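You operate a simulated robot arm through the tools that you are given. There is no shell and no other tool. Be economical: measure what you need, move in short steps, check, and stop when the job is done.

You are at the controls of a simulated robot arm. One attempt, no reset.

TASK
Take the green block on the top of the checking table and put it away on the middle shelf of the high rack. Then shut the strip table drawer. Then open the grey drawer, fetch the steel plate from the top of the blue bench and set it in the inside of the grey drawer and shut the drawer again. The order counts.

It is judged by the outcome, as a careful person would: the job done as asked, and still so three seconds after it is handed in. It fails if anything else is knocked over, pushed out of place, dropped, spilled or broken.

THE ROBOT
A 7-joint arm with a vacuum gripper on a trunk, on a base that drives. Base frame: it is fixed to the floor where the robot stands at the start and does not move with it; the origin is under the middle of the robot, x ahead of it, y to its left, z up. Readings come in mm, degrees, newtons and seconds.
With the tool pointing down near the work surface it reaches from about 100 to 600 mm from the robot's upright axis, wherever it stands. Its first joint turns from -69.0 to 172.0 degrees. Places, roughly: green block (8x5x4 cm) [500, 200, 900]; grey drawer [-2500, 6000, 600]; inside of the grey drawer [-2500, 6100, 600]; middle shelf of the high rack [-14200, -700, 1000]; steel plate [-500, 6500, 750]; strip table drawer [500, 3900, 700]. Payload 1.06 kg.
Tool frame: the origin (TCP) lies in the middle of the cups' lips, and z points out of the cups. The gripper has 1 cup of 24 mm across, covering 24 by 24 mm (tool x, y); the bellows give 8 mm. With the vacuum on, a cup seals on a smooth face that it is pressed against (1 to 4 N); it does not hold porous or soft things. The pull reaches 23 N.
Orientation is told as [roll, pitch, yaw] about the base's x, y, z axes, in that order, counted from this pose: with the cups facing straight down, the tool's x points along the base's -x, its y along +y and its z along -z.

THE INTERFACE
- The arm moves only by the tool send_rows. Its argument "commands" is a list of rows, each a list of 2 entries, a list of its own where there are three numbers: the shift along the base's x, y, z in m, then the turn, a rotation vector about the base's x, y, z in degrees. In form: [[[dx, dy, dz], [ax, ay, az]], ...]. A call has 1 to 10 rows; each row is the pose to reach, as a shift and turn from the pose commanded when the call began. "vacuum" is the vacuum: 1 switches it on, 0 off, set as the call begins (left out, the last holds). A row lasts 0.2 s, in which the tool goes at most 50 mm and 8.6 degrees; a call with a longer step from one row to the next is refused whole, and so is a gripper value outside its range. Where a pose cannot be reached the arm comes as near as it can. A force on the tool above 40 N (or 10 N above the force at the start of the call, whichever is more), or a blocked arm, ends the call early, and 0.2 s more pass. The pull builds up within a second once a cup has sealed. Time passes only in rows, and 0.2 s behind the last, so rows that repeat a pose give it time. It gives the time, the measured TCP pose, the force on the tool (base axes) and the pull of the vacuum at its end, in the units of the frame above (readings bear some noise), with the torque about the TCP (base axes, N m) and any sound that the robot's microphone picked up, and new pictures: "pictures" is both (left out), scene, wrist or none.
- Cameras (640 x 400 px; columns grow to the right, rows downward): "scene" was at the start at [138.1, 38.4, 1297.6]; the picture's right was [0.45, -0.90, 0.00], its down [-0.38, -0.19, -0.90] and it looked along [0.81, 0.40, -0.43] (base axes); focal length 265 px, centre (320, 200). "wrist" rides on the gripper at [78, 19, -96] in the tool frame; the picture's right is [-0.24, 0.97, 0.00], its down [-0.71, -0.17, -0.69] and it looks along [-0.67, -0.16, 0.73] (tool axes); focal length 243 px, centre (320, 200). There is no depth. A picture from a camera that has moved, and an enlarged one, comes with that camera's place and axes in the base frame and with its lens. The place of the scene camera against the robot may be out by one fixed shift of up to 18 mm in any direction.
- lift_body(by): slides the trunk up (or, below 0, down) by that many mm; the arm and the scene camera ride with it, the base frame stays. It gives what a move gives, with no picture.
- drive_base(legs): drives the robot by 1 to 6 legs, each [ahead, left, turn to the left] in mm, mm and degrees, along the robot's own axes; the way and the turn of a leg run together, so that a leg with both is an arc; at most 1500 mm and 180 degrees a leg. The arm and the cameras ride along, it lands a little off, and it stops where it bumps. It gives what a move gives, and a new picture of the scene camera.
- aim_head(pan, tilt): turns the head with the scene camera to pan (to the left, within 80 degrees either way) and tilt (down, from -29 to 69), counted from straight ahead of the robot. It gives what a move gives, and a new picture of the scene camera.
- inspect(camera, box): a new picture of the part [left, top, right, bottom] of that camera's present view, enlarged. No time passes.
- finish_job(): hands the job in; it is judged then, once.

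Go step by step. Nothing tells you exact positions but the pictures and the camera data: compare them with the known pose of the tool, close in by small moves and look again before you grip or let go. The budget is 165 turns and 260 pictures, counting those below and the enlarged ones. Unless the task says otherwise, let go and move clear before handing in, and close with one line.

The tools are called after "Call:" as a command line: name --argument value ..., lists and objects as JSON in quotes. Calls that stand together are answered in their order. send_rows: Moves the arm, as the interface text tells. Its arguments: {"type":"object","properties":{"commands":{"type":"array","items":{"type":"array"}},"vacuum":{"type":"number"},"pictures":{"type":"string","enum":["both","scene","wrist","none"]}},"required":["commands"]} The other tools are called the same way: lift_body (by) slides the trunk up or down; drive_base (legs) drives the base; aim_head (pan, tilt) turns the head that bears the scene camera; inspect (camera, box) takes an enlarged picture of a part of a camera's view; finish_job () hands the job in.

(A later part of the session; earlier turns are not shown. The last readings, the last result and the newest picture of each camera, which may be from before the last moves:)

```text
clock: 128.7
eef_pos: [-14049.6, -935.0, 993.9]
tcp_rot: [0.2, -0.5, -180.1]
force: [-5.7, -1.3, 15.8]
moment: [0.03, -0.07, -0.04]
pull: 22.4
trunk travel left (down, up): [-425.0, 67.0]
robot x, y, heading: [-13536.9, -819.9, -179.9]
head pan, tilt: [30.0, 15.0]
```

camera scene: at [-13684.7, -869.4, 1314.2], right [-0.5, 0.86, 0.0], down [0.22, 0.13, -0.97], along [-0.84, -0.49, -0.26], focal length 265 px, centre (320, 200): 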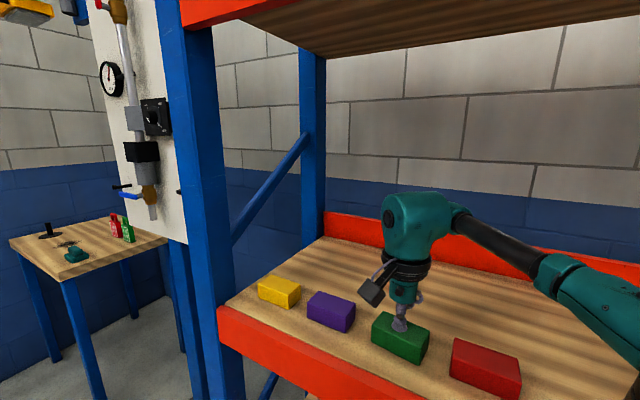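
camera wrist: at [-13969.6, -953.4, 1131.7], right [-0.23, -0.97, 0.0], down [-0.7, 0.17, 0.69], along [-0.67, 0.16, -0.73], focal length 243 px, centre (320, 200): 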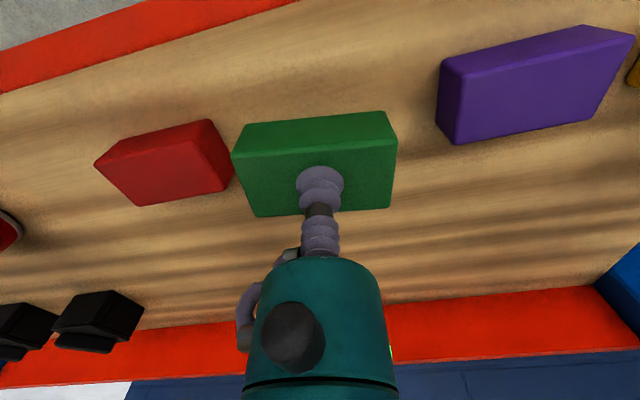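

The block is in contact with the shelf. I'll release the vacuum, wait, and rise.

Call:
send_rows --commands '[[[0, 0, 0.002], [0, 0, 0]], [[0, 0, 0.002], [0, 0, 0]], [[0, 0, 0.002], [0, 0, 0]], [[0, 0, 0.002], [0, 0, 0]], [[0, 0, 0.002], [0, 0, 0]], [[0, 0, 0.002], [0, 0, 0]]]' --vacuum 0 --pictures "none"

Call:
send_rows --commands '[[[0, 0, 0.008], [0, 0, 0]], [[0, 0, 0.02], [0, 0, 0]], [[0, 0, 0.045], [0, 0, 0]], [[0, 0, 0.08], [0, 0, 0]], [[0, 0, 0.11], [0, 0, 0]], [[0.02, 0, 0.12], [0, 0, 0]], [[0.06, 0, 0.13], [0, 0, 0]], [[0.1, 0, 0.14], [0, 0, 0]], [[0.14, 0, 0.15], [0, 0, 0]], [[0.18, 0, 0.15], [0, 0, 0]]]'

```text
clock: 130.1
eef_pos: [-14049.5, -935.4, 995.5]
tcp_rot: [0.0, -0.3, -179.8]
force: [-0.6, -0.3, 0.5]
moment: [0.0, -0.01, -0.03]
pull: 0.1
trunk travel left (down, up): [-425.0, 67.0]
robot x, y, heading: [-13538.1, -816.0, -179.9]
head pan, tilt: [30.0, 15.0]
```

```text
clock: 132.3
eef_pos: [-13869.3, -935.6, 1142.8]
tcp_rot: [0.1, -0.3, -180.0]
force: [-0.3, -0.3, 0.4]
moment: [-0.02, -0.02, 0.0]
pull: 0.0
trunk travel left (down, up): [-425.0, 67.0]
robot x, y, heading: [-13532.6, -818.4, -179.9]
head pan, tilt: [30.0, 15.0]
camera scene: at [-13684.4, -869.4, 1314.2], right [-0.5, 0.86, 0.0], down [0.22, 0.13, -0.97], along [-0.84, -0.48, -0.26], focal length 265 px, centre (320, 200)
camera wrist: at [-13790.1, -953.4, 1238.2], right [-0.23, -0.97, 0.0], down [-0.7, 0.17, 0.69], along [-0.67, 0.16, -0.72], focal length 243 px, centre (320, 200)
```

scene: 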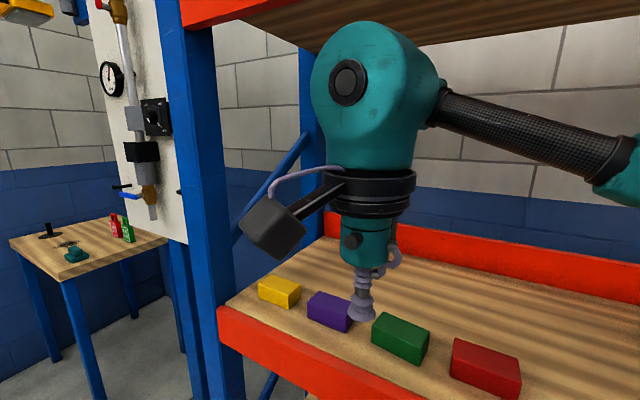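
wrist: 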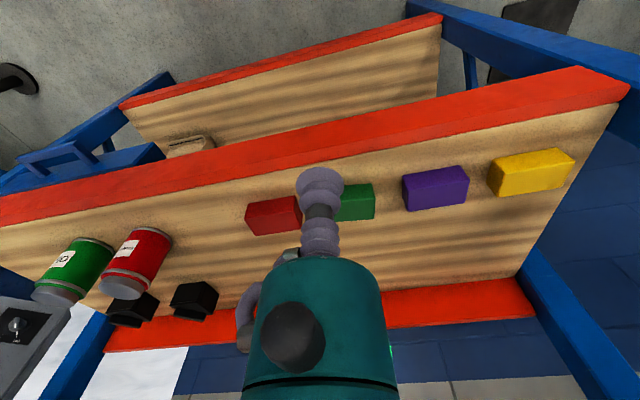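

The green block stands on the middle shelf. I'll draw the arm in and drive back the same way.

Call:
send_rows --commands '[[[0.04, 0, 0], [0, 0, 0]], [[0.08, 0, 0], [0, 0, 0]], [[0.085, 0, 0], [0, 0, 0]]]' --pictures "none"

Call:
drive_base --legs '[[-800, 0, 0], [0, 610, 0], [0, 0, 179.9], [1400, 0, 0], [1400, 0, 0]]'

Call:
aim_head --pan -5 --tilt 10

```text
clock: 133.1
eef_pos: [-13784.2, -936.2, 1144.0]
tcp_rot: [0.2, -0.3, -179.8]
force: [-0.5, -0.3, -0.4]
moment: [-0.02, 0.02, 0.01]
pull: 0.0
trunk travel left (down, up): [-425.0, 67.0]
robot x, y, heading: [-13536.5, -818.9, -180.1]
head pan, tilt: [30.0, 15.0]
```

```text
clock: 163.3
eef_pos: [-9684.4, -1238.0, 1144.2]
tcp_rot: [0.1, -0.3, 1.6]
force: [0.0, -0.7, -0.4]
moment: [0.01, -0.01, 0.0]
pull: 0.0
trunk travel left (down, up): [-425.0, 67.0]
robot x, y, heading: [-9930.1, -1362.8, 1.7]
head pan, tilt: [30.0, 15.0]
camera scene: at [-9793.9, -1312.9, 1314.2], right [0.52, -0.85, 0.0], down [-0.22, -0.14, -0.97], along [0.82, 0.51, -0.26], focal length 265 px, centre (320, 200)
```

scene: 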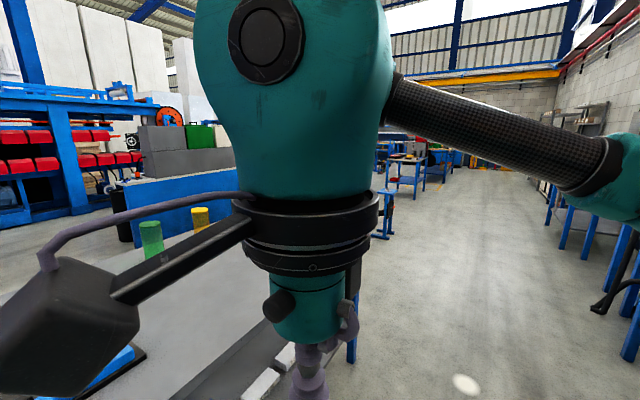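

```text
clock: 164.3
eef_pos: [-9684.8, -1239.0, 1142.9]
tcp_rot: [0.1, -0.3, 1.6]
force: [0.4, 0.4, 0.0]
moment: [0.02, 0.03, 0.02]
pull: 0.0
trunk travel left (down, up): [-425.0, 67.0]
robot x, y, heading: [-9928.2, -1364.5, 1.4]
head pan, tilt: [-5.0, 10.0]
camera scene: at [-9780.8, -1367.3, 1322.3], right [-0.06, -1.0, 0.0], down [-0.17, 0.01, -0.98], along [0.98, -0.06, -0.17], focal length 265 px, centre (320, 200)
```

scene: 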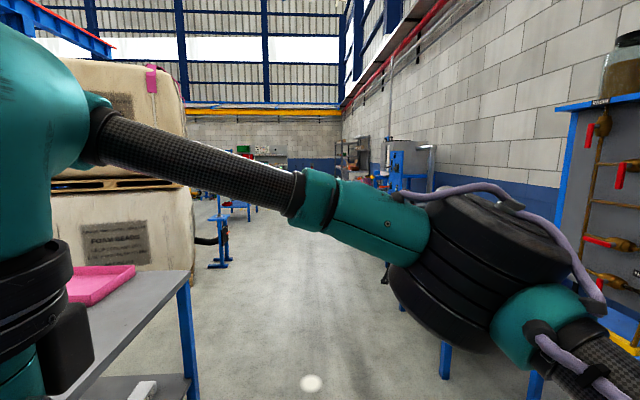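

I'll go straight on along the corridor to the area by the pallet's near end.

Call:
drive_base --legs '[[1450, -40, -1.5], [1450, 0, 0], [1350, 0, 0]]'

```text
clock: 184.6
eef_pos: [-5431.8, -1287.8, 1145.1]
tcp_rot: [0.2, -0.3, -0.6]
force: [0.4, -0.2, 0.3]
moment: [0.01, -0.03, 0.01]
pull: 0.1
trunk travel left (down, up): [-425.0, 67.0]
robot x, y, heading: [-5680.3, -1399.6, -0.5]
head pan, tilt: [-5.0, 10.0]
camera scene: at [-5533.4, -1413.4, 1322.3], right [-0.1, -1.0, 0.0], down [-0.17, 0.02, -0.98], along [0.98, -0.1, -0.17], focal length 265 px, centre (320, 200)
```

scene: 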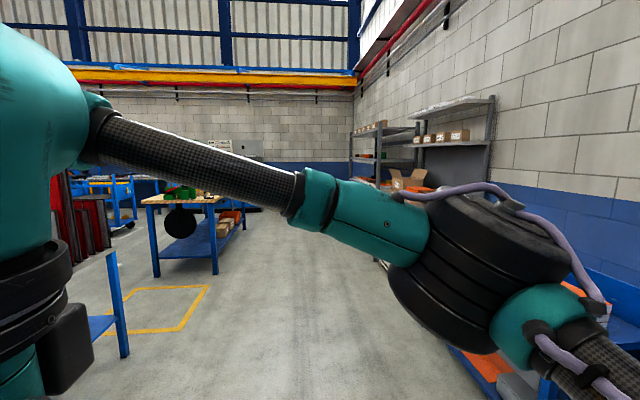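

I'll return by the known route to the aisle at y ≈ 725, then drive east.

Call:
drive_base --legs '[[160, 1150, 0], [300, 700, 0], [220, 270, 0], [1450, 0, 0], [1450, 0, 0], [1450, 0, 0]]'

```text
clock: 224.2
eef_pos: [-374.5, 794.9, 1143.8]
tcp_rot: [0.0, -0.4, -0.7]
force: [0.2, -0.8, 0.0]
moment: [0.0, 0.0, -0.03]
pull: 0.1
trunk travel left (down, up): [-425.0, 67.0]
robot x, y, heading: [-629.0, 680.5, -0.7]
head pan, tilt: [-5.0, 10.0]
camera scene: at [-477.5, 669.7, 1322.3], right [-0.1, -0.99, 0.0], down [-0.17, 0.02, -0.98], along [0.98, -0.1, -0.17], focal length 265 px, centre (320, 200)
```

scene: 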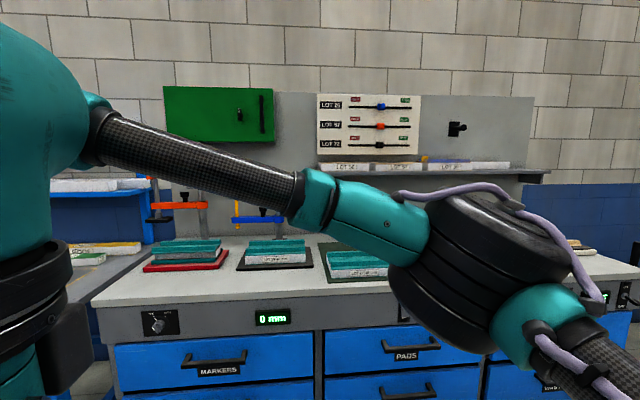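

I'll move into the corridor at x ≈ −190, turn left and drive towards the strip table.

Call:
drive_base --legs '[[440, 0, 0.7], [0, 0, 90], [1300, 0, 0]]'

Call:
aim_head --pan -30 --tilt 20

Call:
aim_head --pan 40 --tilt 20

```text
clock: 236.8
eef_pos: [-278.8, 2221.1, 1144.3]
tcp_rot: [0.1, -0.2, 89.1]
force: [0.5, 0.4, -0.1]
moment: [-0.03, -0.01, 0.01]
pull: 0.0
trunk travel left (down, up): [-425.0, 67.0]
robot x, y, heading: [-165.1, 1972.2, 89.2]
head pan, tilt: [-5.0, 10.0]
camera scene: at [-162.8, 2121.5, 1322.3], right [0.99, -0.1, 0.0], down [-0.02, -0.17, -0.98], along [0.1, 0.98, -0.17], focal length 265 px, centre (320, 200)
```

scene: 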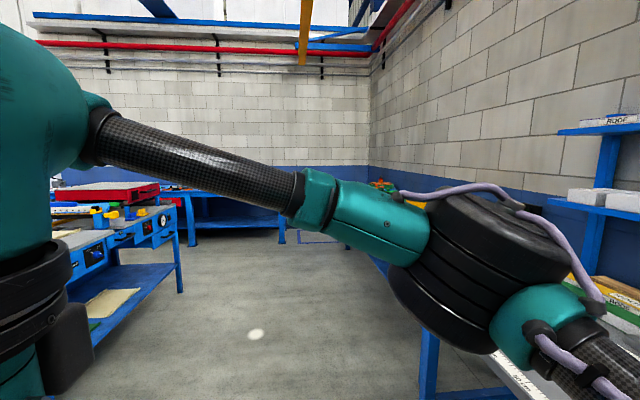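

```text
clock: 237.7
eef_pos: [-279.5, 2218.9, 1143.7]
tcp_rot: [0.1, -0.3, 89.2]
force: [-0.5, -0.4, 0.0]
moment: [0.01, 0.03, 0.02]
pull: 0.1
trunk travel left (down, up): [-425.0, 67.0]
robot x, y, heading: [-167.3, 1968.4, 88.9]
head pan, tilt: [-30.0, 20.0]
camera scene: at [-124.6, 2108.9, 1306.1], right [0.86, -0.51, 0.0], down [-0.17, -0.29, -0.94], along [0.48, 0.81, -0.34], focal length 265 px, centre (320, 200)
```

scene: 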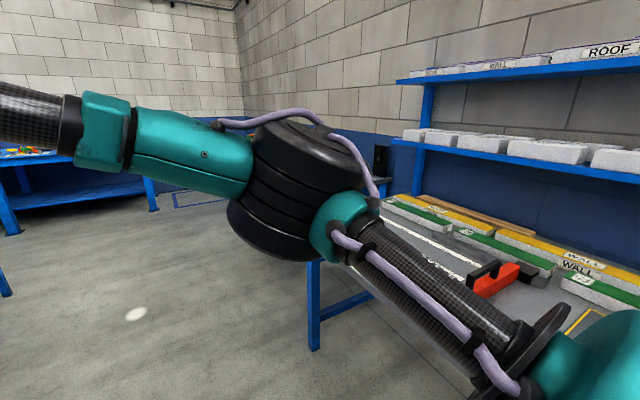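

```text
clock: 239.1
eef_pos: [-278.8, 2219.8, 1142.9]
tcp_rot: [0.0, -0.3, 89.2]
force: [-0.1, 0.3, 0.0]
moment: [-0.02, -0.01, -0.01]
pull: 0.0
trunk travel left (down, up): [-425.0, 67.0]
robot x, y, heading: [-166.6, 1966.6, 89.2]
head pan, tilt: [40.0, 20.0]
camera scene: at [-231.0, 2101.0, 1306.1], right [0.78, 0.63, 0.0], down [0.22, -0.27, -0.94], along [-0.59, 0.73, -0.34], focal length 265 px, centre (320, 200)
```

scene: 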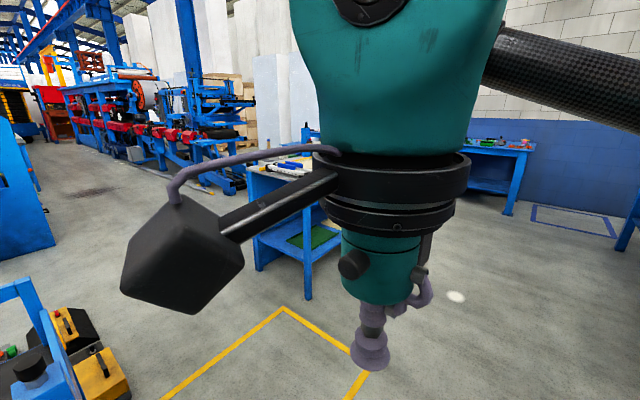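

I'll go on 900 mm and look to the right for the open drawer.

Call:
drive_base --legs '[[900, 0, 0.8]]'

Call:
aim_head --pan -50 --tilt 35

Call:
aim_head --pan -75 --tilt 25

```text
clock: 243.7
eef_pos: [-278.4, 3095.7, 1143.9]
tcp_rot: [0.0, -0.3, 90.0]
force: [-0.2, 0.4, 0.0]
moment: [-0.03, 0.0, 0.02]
pull: 0.2
trunk travel left (down, up): [-425.0, 67.0]
robot x, y, heading: [-162.1, 2845.7, 90.1]
head pan, tilt: [40.0, 20.0]
camera scene: at [-228.4, 2977.5, 1306.0], right [0.76, 0.64, 0.0], down [0.22, -0.26, -0.94], along [-0.61, 0.72, -0.34], focal length 265 px, centre (320, 200)
```

scene: 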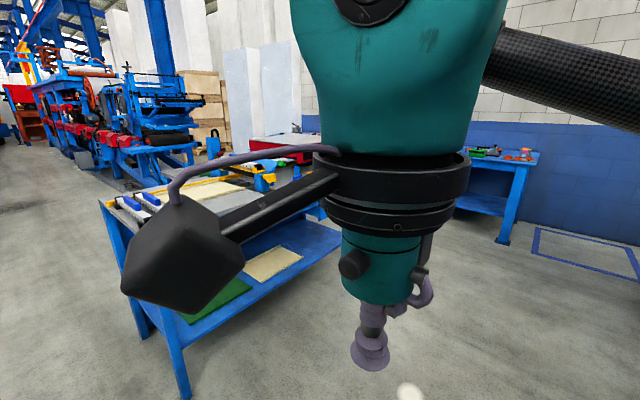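

```text
clock: 245.4
eef_pos: [-279.0, 3094.8, 1142.9]
tcp_rot: [0.1, -0.3, 90.1]
force: [-0.3, 0.9, 0.0]
moment: [-0.01, 0.01, 0.02]
pull: 0.1
trunk travel left (down, up): [-425.0, 67.0]
robot x, y, heading: [-162.0, 2849.1, 90.2]
head pan, tilt: [-50.0, 35.0]
camera scene: at [-101.1, 2962.9, 1282.2], right [0.65, -0.76, 0.0], down [-0.44, -0.37, -0.82], along [0.63, 0.53, -0.57], focal length 265 px, centre (320, 200)
```

scene: 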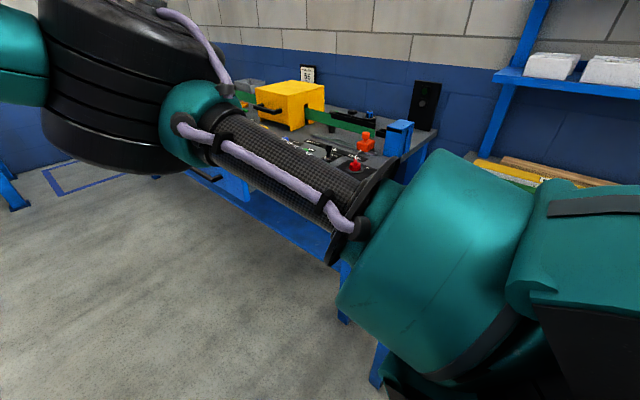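

```text
clock: 246.3
eef_pos: [-279.0, 3095.7, 1143.1]
tcp_rot: [0.0, -0.3, 90.1]
force: [0.7, 0.7, -0.1]
moment: [0.04, 0.01, 0.01]
pull: 0.0
trunk travel left (down, up): [-425.0, 67.0]
robot x, y, heading: [-164.0, 2845.0, 90.1]
head pan, tilt: [-75.0, 25.0]
camera scene: at [-79.4, 2930.2, 1298.0], right [0.26, -0.97, 0.0], down [-0.41, -0.11, -0.91], along [0.87, 0.24, -0.42], focal length 265 px, centre (320, 200)
```

scene: 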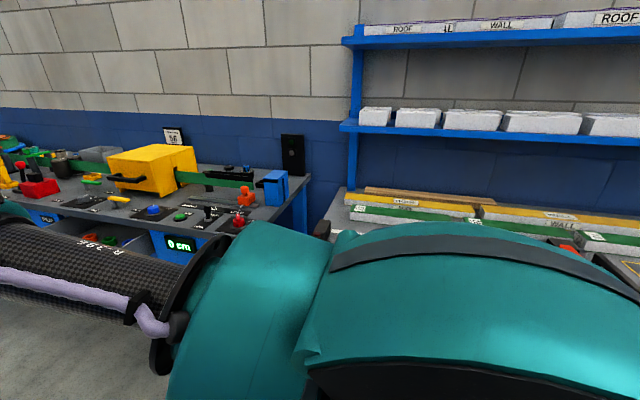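

The strip table with the yellow saw starts ahead on the right. I'll turn to face it and look for the drawer.

Call:
drive_base --legs '[[0, 0, -90]]'

Call:
aim_head --pan 60 --tilt 25

```text
clock: 250.5
eef_pos: [85.0, 2963.5, 1143.3]
tcp_rot: [0.1, -0.4, 0.4]
force: [0.3, 0.3, 0.0]
moment: [-0.01, 0.0, 0.02]
pull: 0.0
trunk travel left (down, up): [-425.0, 67.0]
robot x, y, heading: [-165.0, 2846.5, 0.5]
head pan, tilt: [-75.0, 25.0]
camera scene: at [-82.1, 2756.1, 1298.0], right [-0.96, -0.27, 0.0], down [-0.11, 0.41, -0.91], along [0.24, -0.87, -0.42], focal length 265 px, centre (320, 200)
```

scene: 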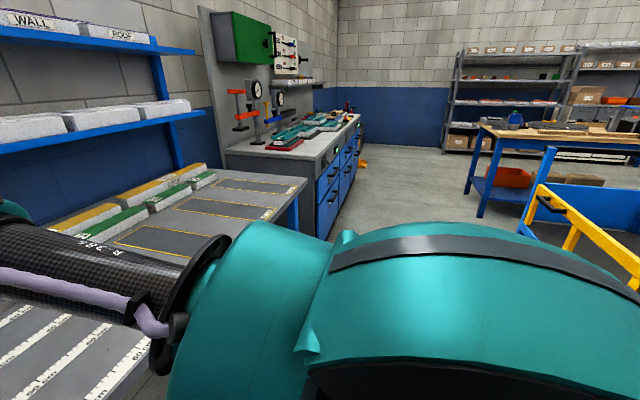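

```text
clock: 252.7
eef_pos: [85.5, 2964.4, 1144.0]
tcp_rot: [0.2, -0.4, 0.4]
force: [-0.5, 0.6, 0.4]
moment: [-0.03, -0.01, -0.02]
pull: 0.1
trunk travel left (down, up): [-425.0, 67.0]
robot x, y, heading: [-160.9, 2845.0, 0.4]
head pan, tilt: [60.0, 25.0]
camera scene: at [-61.1, 2925.0, 1298.0], right [0.87, -0.49, 0.0], down [-0.21, -0.37, -0.91], along [0.45, 0.79, -0.42], focal length 265 px, centre (320, 200)
```

scene: 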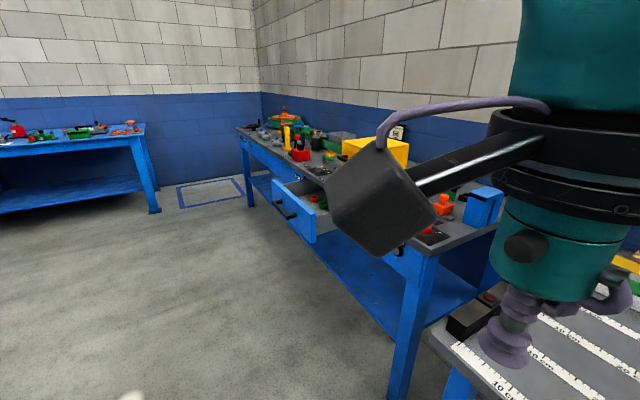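

I can see the open drawer sticking out of the strip table. I'll enlarge that part.

Call:
inspect --camera "scene" --box '[232, 150, 392, 250]'

```text
4.00 times, centred on (312, 200) of scene
camera zoom: at [-61.1, 2925.0, 1298.0], right [0.87, -0.49, 0.0], down [-0.21, -0.37, -0.91], along [0.45, 0.79, -0.42], focal length 1060 px, centre (352, 200)
```

zoom: 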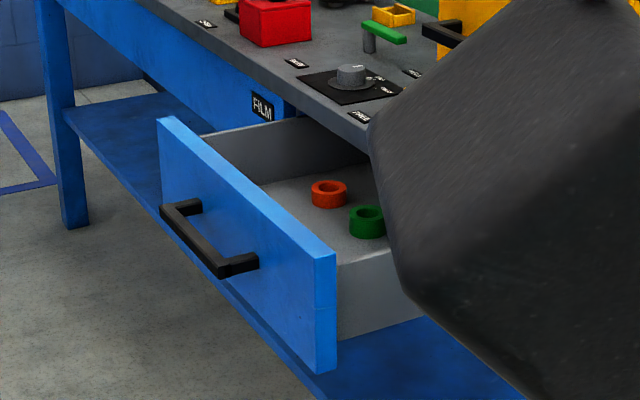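

The drawer front lies at x ≈ 395, y ≈ 3780 to 4250, z ≈ 640 to 785, with its handle in the middle. I'll slide left to stand in front of it.

Call:
drive_base --legs '[[0, 1040, -0.4]]'

Call:
aim_head --pan 25 --tilt 40

Call:
inspect --camera "wrist" --box '[0, 0, 640, 400]'

```text
clock: 262.2
eef_pos: [83.8, 4009.8, 1143.5]
tcp_rot: [0.0, -0.2, -0.3]
force: [0.2, 0.1, 0.1]
moment: [-0.02, -0.02, 0.03]
pull: 0.1
trunk travel left (down, up): [-425.0, 67.0]
robot x, y, heading: [-165.1, 3896.0, -0.3]
head pan, tilt: [60.0, 25.0]
camera scene: at [-62.6, 3973.3, 1298.0], right [0.86, -0.5, 0.0], down [-0.21, -0.37, -0.91], along [0.46, 0.78, -0.42], focal length 265 px, centre (320, 200)
```

scene: 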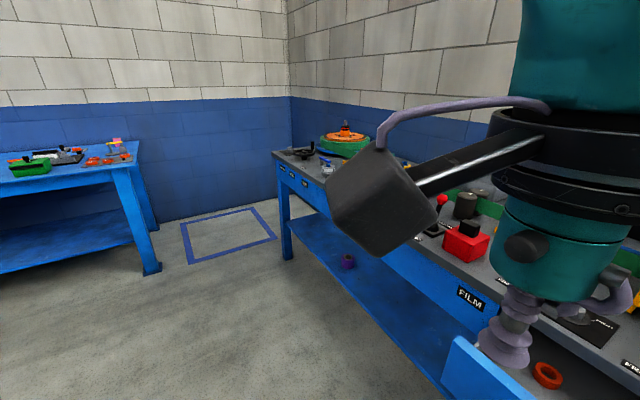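

```text
clock: 263.2
eef_pos: [84.0, 4010.8, 1143.9]
tcp_rot: [0.1, -0.3, -0.3]
force: [-0.3, 0.2, -0.1]
moment: [0.01, -0.02, 0.0]
pull: 0.2
trunk travel left (down, up): [-425.0, 67.0]
robot x, y, heading: [-163.0, 3897.7, -0.4]
head pan, tilt: [25.0, 40.0]
camera scene: at [-31.8, 3929.3, 1274.7], right [0.42, -0.91, 0.0], down [-0.58, -0.27, -0.77], along [0.7, 0.32, -0.64], focal length 265 px, centre (320, 200)
```

scene: 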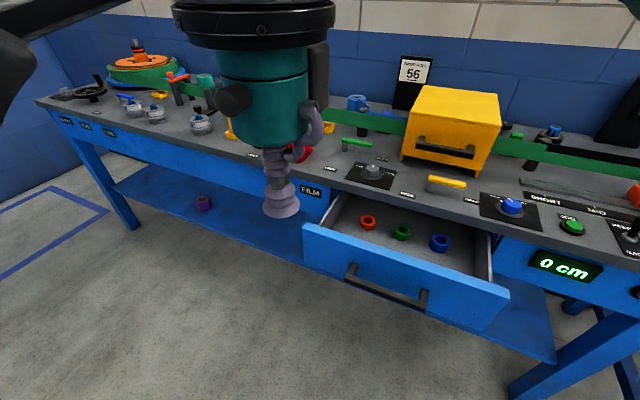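

```text
1.00 times, centred on (320, 200) of wrist (not enlarged: the box is as wide or as high as the picture)
camera zoom: at [6.4, 4031.2, 1238.5], right [0.24, 0.97, 0.0], down [0.7, -0.18, 0.69], along [0.67, -0.16, -0.73], focal length 243 px, centre (320, 200)
```

zoom: 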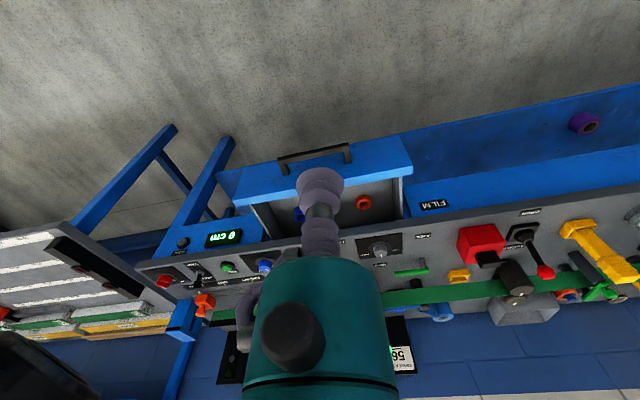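

The drawer front is centred at y ≈ 3940, x ≈ 385, and the handle at z ≈ 725. To push it I want the cup facing +x, so I'll tilt the tool while reaching forward, up high in the free air.

Call:
send_rows --commands '[[[0.02, -0.005, 0], [0, -8.5, 0]], [[0.04, -0.01, 0], [0, -17, 0]], [[0.06, -0.015, 0], [0, -25.5, 0]], [[0.08, -0.02, 0], [0, -34, 0]], [[0.1, -0.025, 0], [0, -42.5, 0]], [[0.12, -0.03, 0], [0, -51, 0]], [[0.14, -0.035, 0], [0, -59.5, 0]], [[0.16, -0.04, 0], [0, -68, 0]], [[0.18, -0.045, 0], [0, -76.5, 0]], [[0.2, -0.05, 0], [0, -85, 0]]]' --pictures "scene"

```text
clock: 265.4
eef_pos: [283.9, 3961.1, 1143.7]
tcp_rot: [3.1, -85.5, -3.0]
force: [-0.2, -0.7, -0.4]
moment: [-0.01, 0.0, 0.0]
pull: 0.1
trunk travel left (down, up): [-425.0, 67.0]
robot x, y, heading: [-163.9, 3895.5, -0.4]
head pan, tilt: [25.0, 40.0]
camera scene: at [-31.6, 3929.3, 1274.6], right [0.42, -0.91, 0.0], down [-0.58, -0.27, -0.77], along [0.7, 0.32, -0.64], focal length 265 px, centre (320, 200)
```

scene: 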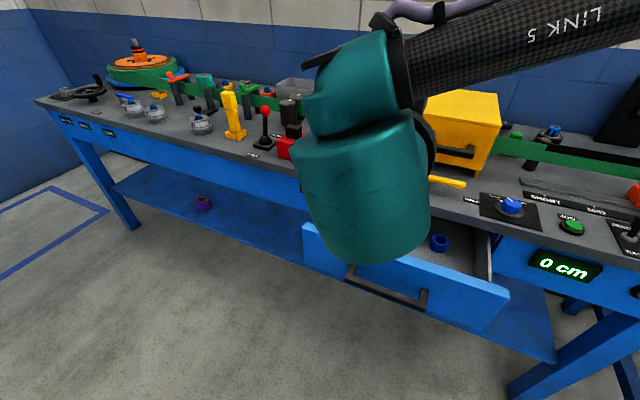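

The tilt worked. I'll lower the trunk part way and check the clearance to the drawer.

Call:
lift_body --by -250

Call:
aim_head --pan 45 --tilt 45

Call:
inspect --camera "wrist" --box '[0, 0, 640, 400]'

```text
clock: 268.0
eef_pos: [284.2, 3960.4, 894.2]
tcp_rot: [3.3, -85.4, -3.2]
force: [0.1, -0.1, 0.5]
moment: [-0.04, -0.03, -0.02]
pull: 0.1
trunk travel left (down, up): [-175.0, 317.0]
robot x, y, heading: [-167.7, 3896.7, -0.4]
head pan, tilt: [25.0, 40.0]
```

```text
clock: 268.8
eef_pos: [284.5, 3961.8, 895.1]
tcp_rot: [3.2, -85.3, -3.0]
force: [0.2, 0.0, -0.2]
moment: [0.01, -0.01, 0.02]
pull: 0.1
trunk travel left (down, up): [-175.0, 317.0]
robot x, y, heading: [-162.8, 3893.8, -0.1]
head pan, tilt: [45.0, 45.0]
camera scene: at [21.8, 3950.6, 1007.4], right [0.7, -0.71, 0.0], down [-0.5, -0.5, -0.71], along [0.5, 0.5, -0.71], focal length 265 px, centre (320, 200)
```

scene: 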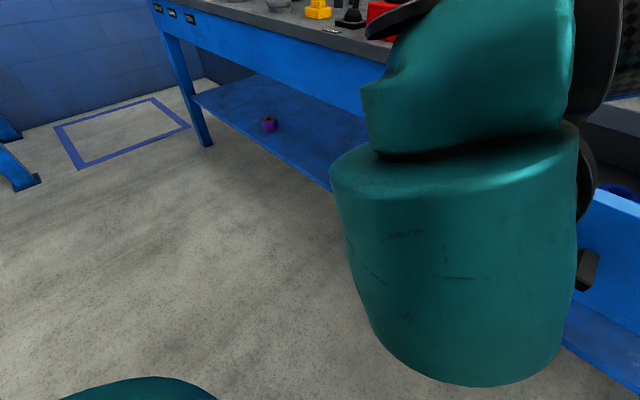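

```text
1.00 times, centred on (320, 200) of wrist (not enlarged: the box is as wide or as high as the picture)
camera zoom: at [183.3, 3981.2, 823.2], right [0.02, 0.97, 0.24], down [-0.62, -0.18, 0.76], along [0.78, -0.16, 0.6], focal length 243 px, centre (320, 200)
```

zoom: 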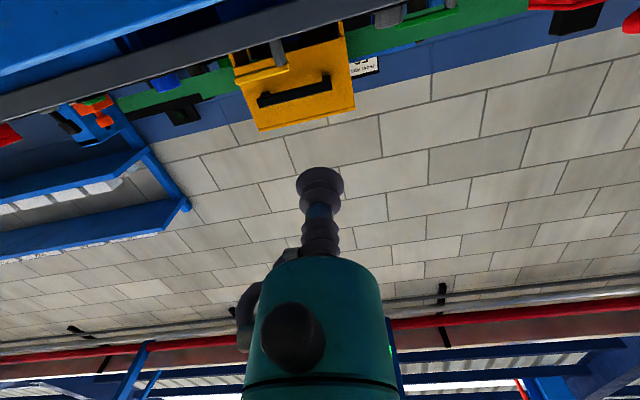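

The way is free. I'll lower to z ≈ 763 (above the handle) and check with the scene camera.

Call:
lift_body --by -130

Call:
aim_head --pan -20 --tilt 30

Call:
inspect --camera "wrist" --box '[0, 0, 640, 400]'

```text
clock: 270.4
eef_pos: [298.0, 3960.9, 752.4]
tcp_rot: [2.3, -83.4, -2.1]
force: [-0.6, -0.3, -0.2]
moment: [0.01, 0.01, 0.05]
pull: 0.0
trunk travel left (down, up): [-45.0, 447.0]
robot x, y, heading: [-163.9, 3897.4, -0.3]
head pan, tilt: [45.0, 45.0]
```

```text
clock: 271.7
eef_pos: [297.6, 3961.0, 751.9]
tcp_rot: [2.3, -83.4, -2.2]
force: [0.6, 0.6, 0.1]
moment: [-0.02, 0.02, 0.01]
pull: 0.1
trunk travel left (down, up): [-45.0, 447.0]
robot x, y, heading: [-165.1, 3892.9, -0.2]
head pan, tilt: [-20.0, 30.0]
camera scene: at [95.5, 3862.0, 885.3], right [-0.34, -0.94, 0.0], down [-0.47, 0.17, -0.87], along [0.81, -0.3, -0.5], focal length 265 px, centre (320, 200)
```

scene: 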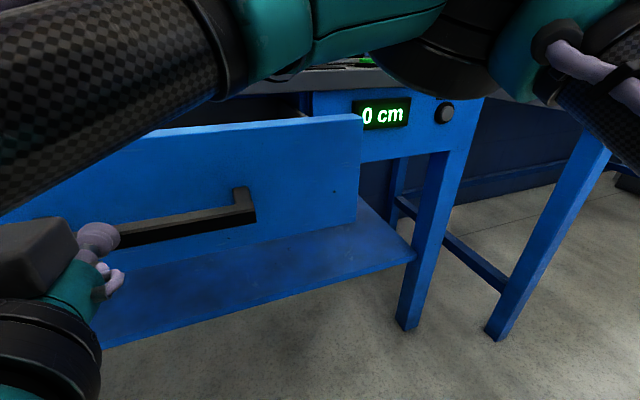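

```text
1.00 times, centred on (320, 200) of wrist (not enlarged: the box is as wide or as high as the picture)
camera zoom: at [194.3, 3981.2, 685.3], right [0.03, 0.97, 0.24], down [-0.6, -0.18, 0.78], along [0.8, -0.16, 0.58], focal length 243 px, centre (320, 200)
```

zoom: 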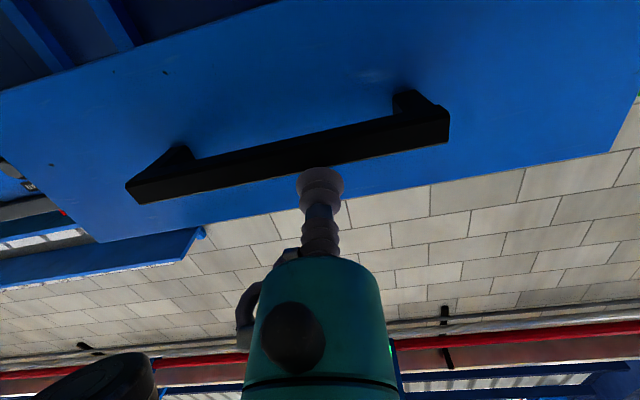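

The handle's top edge is at z ≈ 751 and the panel's top edge at ≈ 804, with the panel at x ≈ 358. I'll raise the cup to z ≈ 778, align it with the centre, and move forward gently.

Call:
send_rows --commands '[[[-0.005, -0.006, 0.015], [0, -2, 0]], [[-0.005, -0.012, 0.026], [0, -4, 0]], [[0.01, -0.018, 0.026], [0, -6, 0]], [[0.025, -0.018, 0.026], [0, -6, 0]], [[0.025, -0.018, 0.026], [0, -6, 0]]]' --pictures "wrist"

```text
clock: 272.9
eef_pos: [322.5, 3942.5, 777.2]
tcp_rot: [22.2, -89.3, -21.9]
force: [-0.2, -0.2, 0.6]
moment: [0.0, -0.03, -0.01]
pull: 0.0
out of reach, approached as far as the arm can: row 1, 2, 3
trunk travel left (down, up): [-45.0, 447.0]
robot x, y, heading: [-165.8, 3896.1, -0.5]
head pan, tilt: [-20.0, 30.0]
camera wrist: at [227.3, 3963.7, 701.1], right [0.0, 0.97, 0.24], down [-0.68, -0.18, 0.72], along [0.74, -0.16, 0.66], focal length 243 px, centre (320, 200)
```

wrist: 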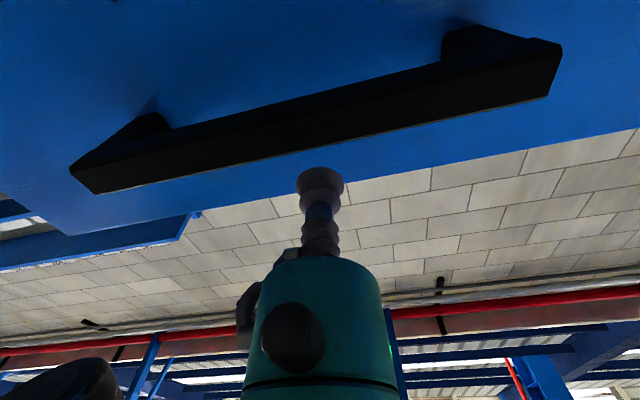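

The cup now passes above the handle and below the panel's top edge. I'll advance in small rows to make contact and push.

Call:
send_rows --commands '[[[0.012, 0, 0], [0, 0, 0]], [[0.024, 0, 0], [0, 0, 0]], [[0.034, 0, 0], [0, 0, 0]], [[0.044, 0, 0], [0, 0, 0]], [[0.054, 0, 0], [0, 0, 0]], [[0.064, 0, 0], [0, 0, 0]]]'

```text
clock: 274.3
eef_pos: [386.5, 3941.8, 778.7]
tcp_rot: [19.4, -89.2, -19.4]
force: [0.2, -0.3, 0.2]
moment: [-0.02, 0.02, 0.04]
pull: 0.1
trunk travel left (down, up): [-45.0, 447.0]
robot x, y, heading: [-163.7, 3896.9, -0.4]
head pan, tilt: [-20.0, 30.0]
camera scene: at [95.4, 3862.0, 885.4], right [-0.35, -0.94, 0.0], down [-0.47, 0.17, -0.87], along [0.81, -0.3, -0.5], focal length 265 px, centre (320, 200)
camera wrist: at [290.9, 3962.4, 700.2], right [0.0, 0.97, 0.24], down [-0.68, -0.18, 0.72], along [0.74, -0.16, 0.66], focal length 243 px, centre (320, 200)
```

scene: 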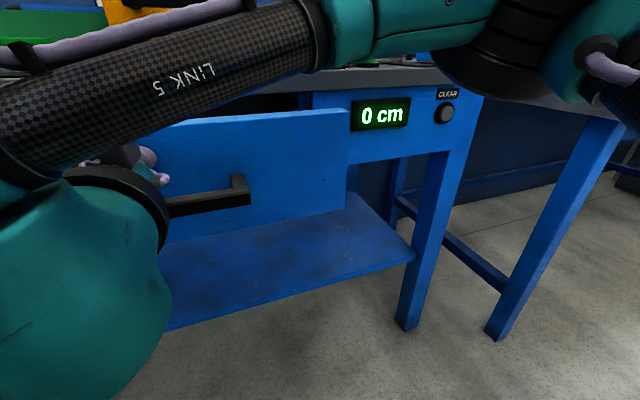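
wrist: 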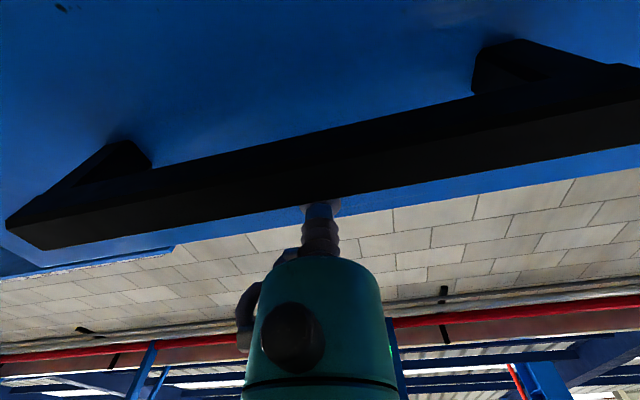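

The drawer is moving freely. I'll push on.

Call:
send_rows --commands '[[[0.012, 0, 0], [0, 0, 0]], [[0.024, 0, 0], [0, 0, 0]], [[0.036, 0, 0], [0, 0, 0]], [[0.048, 0, 0], [0, 0, 0]], [[0.06, 0, 0], [0, 0, 0]], [[0.072, 0, 0], [0, 0, 0]], [[0.084, 0, 0], [0, 0, 0]], [[0.096, 0, 0], [0, 0, 0]]]'

```text
clock: 276.1
eef_pos: [483.4, 3943.1, 778.1]
tcp_rot: [18.7, -89.3, -18.5]
force: [-0.3, 0.0, 0.5]
moment: [0.0, 0.04, -0.02]
pull: 0.0
trunk travel left (down, up): [-45.0, 447.0]
robot x, y, heading: [-164.4, 3898.1, -0.1]
head pan, tilt: [-20.0, 30.0]
camera scene: at [95.4, 3862.0, 885.4], right [-0.35, -0.94, 0.0], down [-0.47, 0.17, -0.87], along [0.81, -0.3, -0.5], focal length 265 px, centre (320, 200)
camera wrist: at [388.2, 3963.8, 700.3], right [0.0, 0.97, 0.24], down [-0.68, -0.18, 0.72], along [0.74, -0.16, 0.66], focal length 243 px, centre (320, 200)
```

scene: 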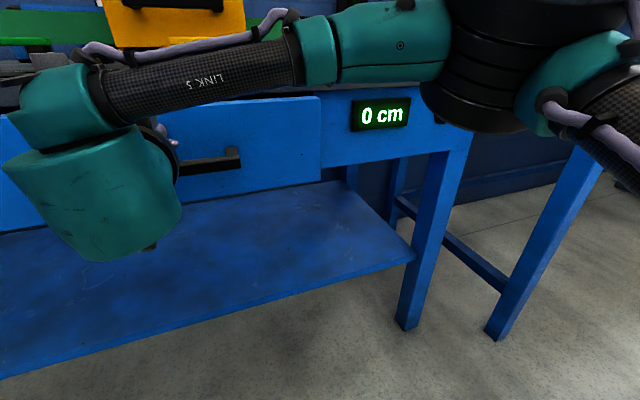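
wrist: 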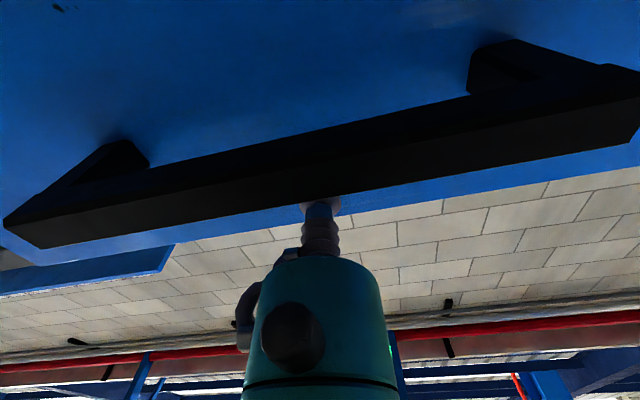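

The drawer is almost shut. I'll go on in smaller steps until the force rises.

Call:
send_rows --commands '[[[0.006, 0, 0], [0, 0, 0]], [[0.012, 0, 0], [0, 0, 0]], [[0.018, 0, 0], [0, 0, 0]], [[0.024, 0, 0], [0, 0, 0]], [[0.03, 0, 0], [0, 0, 0]], [[0.036, 0, 0], [0, 0, 0]], [[0.042, 0, 0], [0, 0, 0]], [[0.048, 0, 0], [0, 0, 0]]]'

```text
clock: 277.9
eef_pos: [530.3, 3942.3, 779.6]
tcp_rot: [21.9, -89.3, -21.8]
force: [0.3, 0.3, -0.3]
moment: [-0.03, -0.01, 0.0]
pull: 0.0
trunk travel left (down, up): [-45.0, 447.0]
robot x, y, heading: [-163.9, 3895.5, -0.2]
head pan, tilt: [-20.0, 30.0]
camera scene: at [95.4, 3861.9, 885.4], right [-0.35, -0.94, 0.0], down [-0.47, 0.17, -0.87], along [0.81, -0.3, -0.5], focal length 265 px, centre (320, 200)
camera wrist: at [434.7, 3963.5, 701.4], right [0.0, 0.97, 0.24], down [-0.68, -0.18, 0.72], along [0.74, -0.16, 0.66], focal length 243 px, centre (320, 200)
```

scene: 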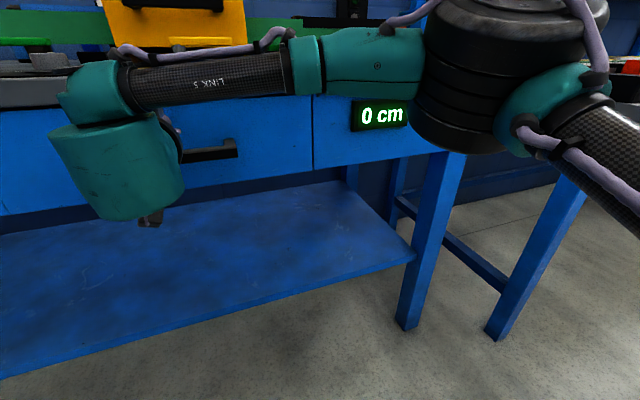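
wrist: 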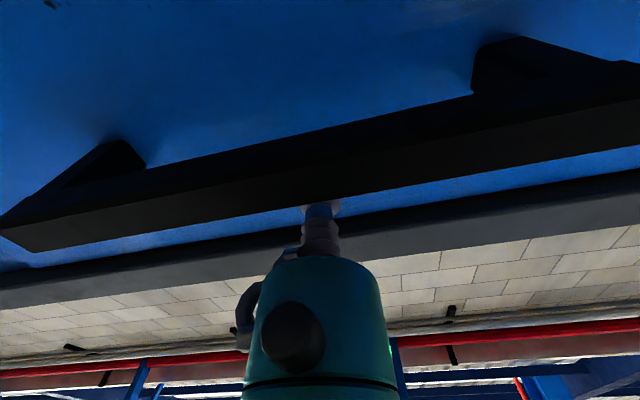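

The front looks nearly flush. I'll press a few more millimetres until it stops.

Call:
send_rows --commands '[[[0.004, 0, 0], [0, 0, 0]], [[0.008, 0, 0], [0, 0, 0]], [[0.012, 0, 0], [0, 0, 0]], [[0.016, 0, 0], [0, 0, 0]], [[0.02, 0, 0], [0, 0, 0]], [[0.024, 0, 0], [0, 0, 0]], [[0.028, 0, 0], [0, 0, 0]]]'

Call:
inspect --camera "scene" --box '[180, 80, 420, 230]'

```text
clock: 279.0
eef_pos: [542.2, 3943.6, 779.4]
tcp_rot: [12.3, -89.0, -11.9]
force: [-22.2, -6.5, 2.2]
moment: [0.05, 0.06, 0.16]
pull: 0.1
trunk travel left (down, up): [-45.0, 447.0]
robot x, y, heading: [-164.8, 3897.7, -0.0]
head pan, tilt: [-20.0, 30.0]
stopped in row 5: the force on the tool passed its limit at 45 N (the readings are from after the stop); the commanded pose is now the measured one
camera scene: at [92.9, 3861.0, 885.9], right [-0.35, -0.94, 0.0], down [-0.47, 0.17, -0.87], along [0.81, -0.3, -0.5], focal length 265 px, centre (320, 200)
camera wrist: at [446.6, 3963.8, 701.5], right [0.0, 0.97, 0.24], down [-0.67, -0.18, 0.72], along [0.74, -0.16, 0.65], focal length 243 px, centre (320, 200)
```

scene: 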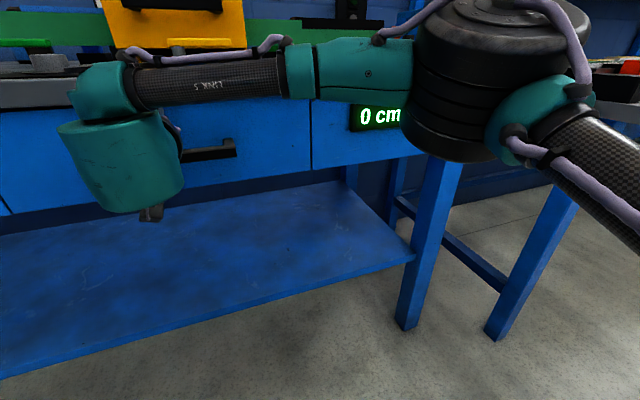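
wrist: 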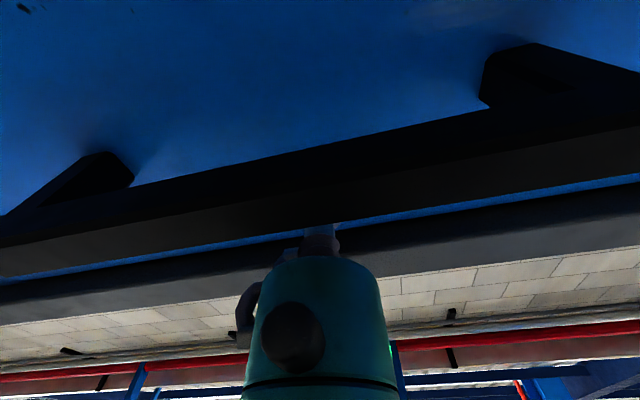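

```text
2.67 times, centred on (300, 155) of scene
camera zoom: at [92.9, 3861.0, 885.9], right [-0.35, -0.94, 0.0], down [-0.47, 0.17, -0.87], along [0.81, -0.3, -0.5], focal length 707 px, centre (373, 320)
```

zoom: 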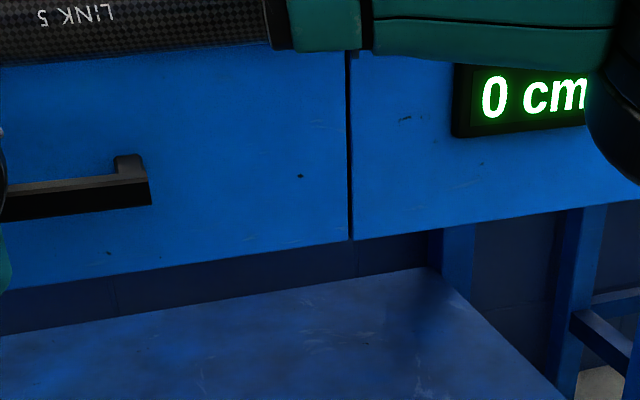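

The drawer is shut and flush. I'll back the tool off and look to the other side for the grey drawer and the blue bench.

Call:
send_rows --commands '[[[-0.01, 0, 0], [0, 0, 0]], [[-0.04, 0, 0], [0, 0, 0]], [[-0.08, 0, 0], [0, 0, 0]], [[-0.12, 0, 0], [0, 0, 0]], [[-0.16, 0, 0], [0, 0, 0]], [[-0.2, 0, 0], [0, 0, 0]], [[-0.23, 0, 0], [0, 0, 0]], [[-0.23, 0, 0], [0, 0, 0]]]' --pictures "none"

Call:
drive_base --legs '[[-150, 0, 0]]'

Call:
lift_body --by 380

Call:
aim_head --pan 70 --tilt 20

```text
clock: 280.8
eef_pos: [314.7, 3945.0, 775.7]
tcp_rot: [9.2, -89.0, -8.9]
force: [0.1, -0.3, -0.9]
moment: [-0.03, 0.02, 0.04]
pull: 0.0
trunk travel left (down, up): [-45.0, 447.0]
robot x, y, heading: [-167.1, 3895.2, -0.2]
head pan, tilt: [-20.0, 30.0]
```

```text
clock: 282.2
eef_pos: [167.4, 3946.4, 776.4]
tcp_rot: [9.4, -89.1, -9.1]
force: [0.0, 0.2, 0.4]
moment: [0.01, 0.0, -0.03]
pull: 0.1
trunk travel left (down, up): [-45.0, 447.0]
robot x, y, heading: [-310.0, 3897.4, -0.5]
head pan, tilt: [-20.0, 30.0]
camera scene: at [-52.7, 3862.0, 885.3], right [-0.35, -0.94, 0.0], down [-0.47, 0.17, -0.87], along [0.81, -0.3, -0.5], focal length 265 px, centre (320, 200)
```

scene: 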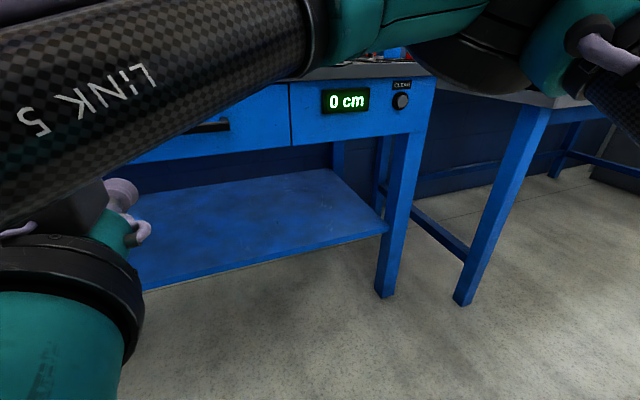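

```text
clock: 285.9
eef_pos: [167.6, 3945.6, 1156.7]
tcp_rot: [9.8, -89.0, -9.5]
force: [-0.7, 0.5, -0.4]
moment: [0.0, 0.01, 0.02]
pull: 0.0
trunk travel left (down, up): [-425.0, 67.0]
robot x, y, heading: [-311.5, 3898.7, -0.2]
head pan, tilt: [-20.0, 30.0]
```

```text
clock: 287.5
eef_pos: [167.2, 3945.1, 1156.1]
tcp_rot: [9.7, -89.0, -9.4]
force: [0.1, 0.1, 0.7]
moment: [-0.02, 0.05, 0.02]
pull: 0.1
trunk travel left (down, up): [-425.0, 67.0]
robot x, y, heading: [-307.9, 3897.5, -0.4]
head pan, tilt: [70.0, 20.0]
camera scene: at [-224.8, 3981.3, 1306.1], right [0.94, -0.35, 0.0], down [-0.12, -0.32, -0.94], along [0.33, 0.88, -0.34], focal length 265 px, centre (320, 200)
```

scene: 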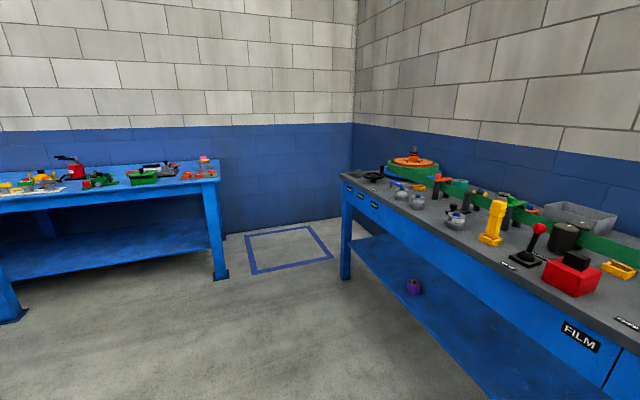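

The blue bench stands at the far wall. I'll turn to face it and look left for the grey drawer.

Call:
drive_base --legs '[[0, 0, 90]]'

Call:
aim_head --pan 45 --tilt 15

Call:
aim_head --pan 10 --tilt 15

```text
clock: 291.7
eef_pos: [-350.4, 4378.1, 1156.6]
tcp_rot: [9.4, -88.9, 79.4]
force: [0.8, -1.1, -1.0]
moment: [-0.02, 0.0, -0.04]
pull: 0.0
trunk travel left (down, up): [-425.0, 67.0]
robot x, y, heading: [-314.2, 3893.4, 88.3]
head pan, tilt: [70.0, 20.0]
camera scene: at [-403.5, 3990.2, 1306.1], right [0.37, 0.93, 0.0], down [0.32, -0.13, -0.94], along [-0.87, 0.35, -0.34], focal length 265 px, centre (320, 200)
```

scene: 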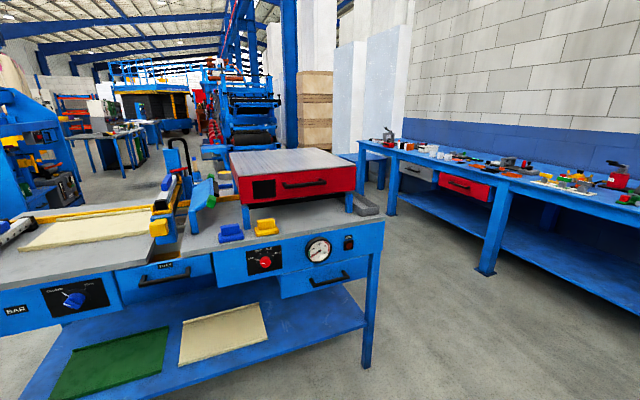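

```text
clock: 292.6
eef_pos: [-349.4, 4378.0, 1156.8]
tcp_rot: [9.3, -88.9, 79.6]
force: [0.1, -0.3, 0.4]
moment: [0.02, 0.0, 0.01]
pull: 0.2
trunk travel left (down, up): [-425.0, 67.0]
robot x, y, heading: [-313.7, 3896.4, 88.4]
head pan, tilt: [45.0, 15.0]
camera scene: at [-381.2, 4023.7, 1314.2], right [0.73, 0.69, 0.0], down [0.18, -0.19, -0.97], along [-0.66, 0.7, -0.26], focal length 265 px, centre (320, 200)
```

scene: 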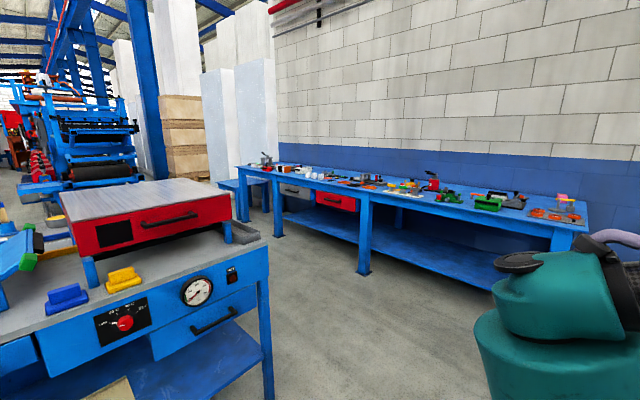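

```text
clock: 293.6
eef_pos: [-349.6, 4377.8, 1155.8]
tcp_rot: [9.5, -89.0, 79.4]
force: [-0.5, 1.3, -0.5]
moment: [-0.01, 0.02, 0.0]
pull: 0.1
trunk travel left (down, up): [-425.0, 67.0]
robot x, y, heading: [-311.6, 3895.6, 88.2]
head pan, tilt: [10.0, 15.0]
camera scene: at [-330.6, 4048.2, 1314.2], right [0.99, 0.15, 0.0], down [0.04, -0.26, -0.97], along [-0.14, 0.96, -0.26], focal length 265 px, centre (320, 200)
```

scene: 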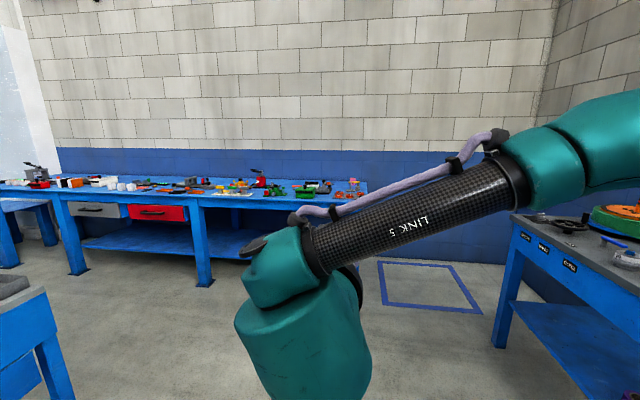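

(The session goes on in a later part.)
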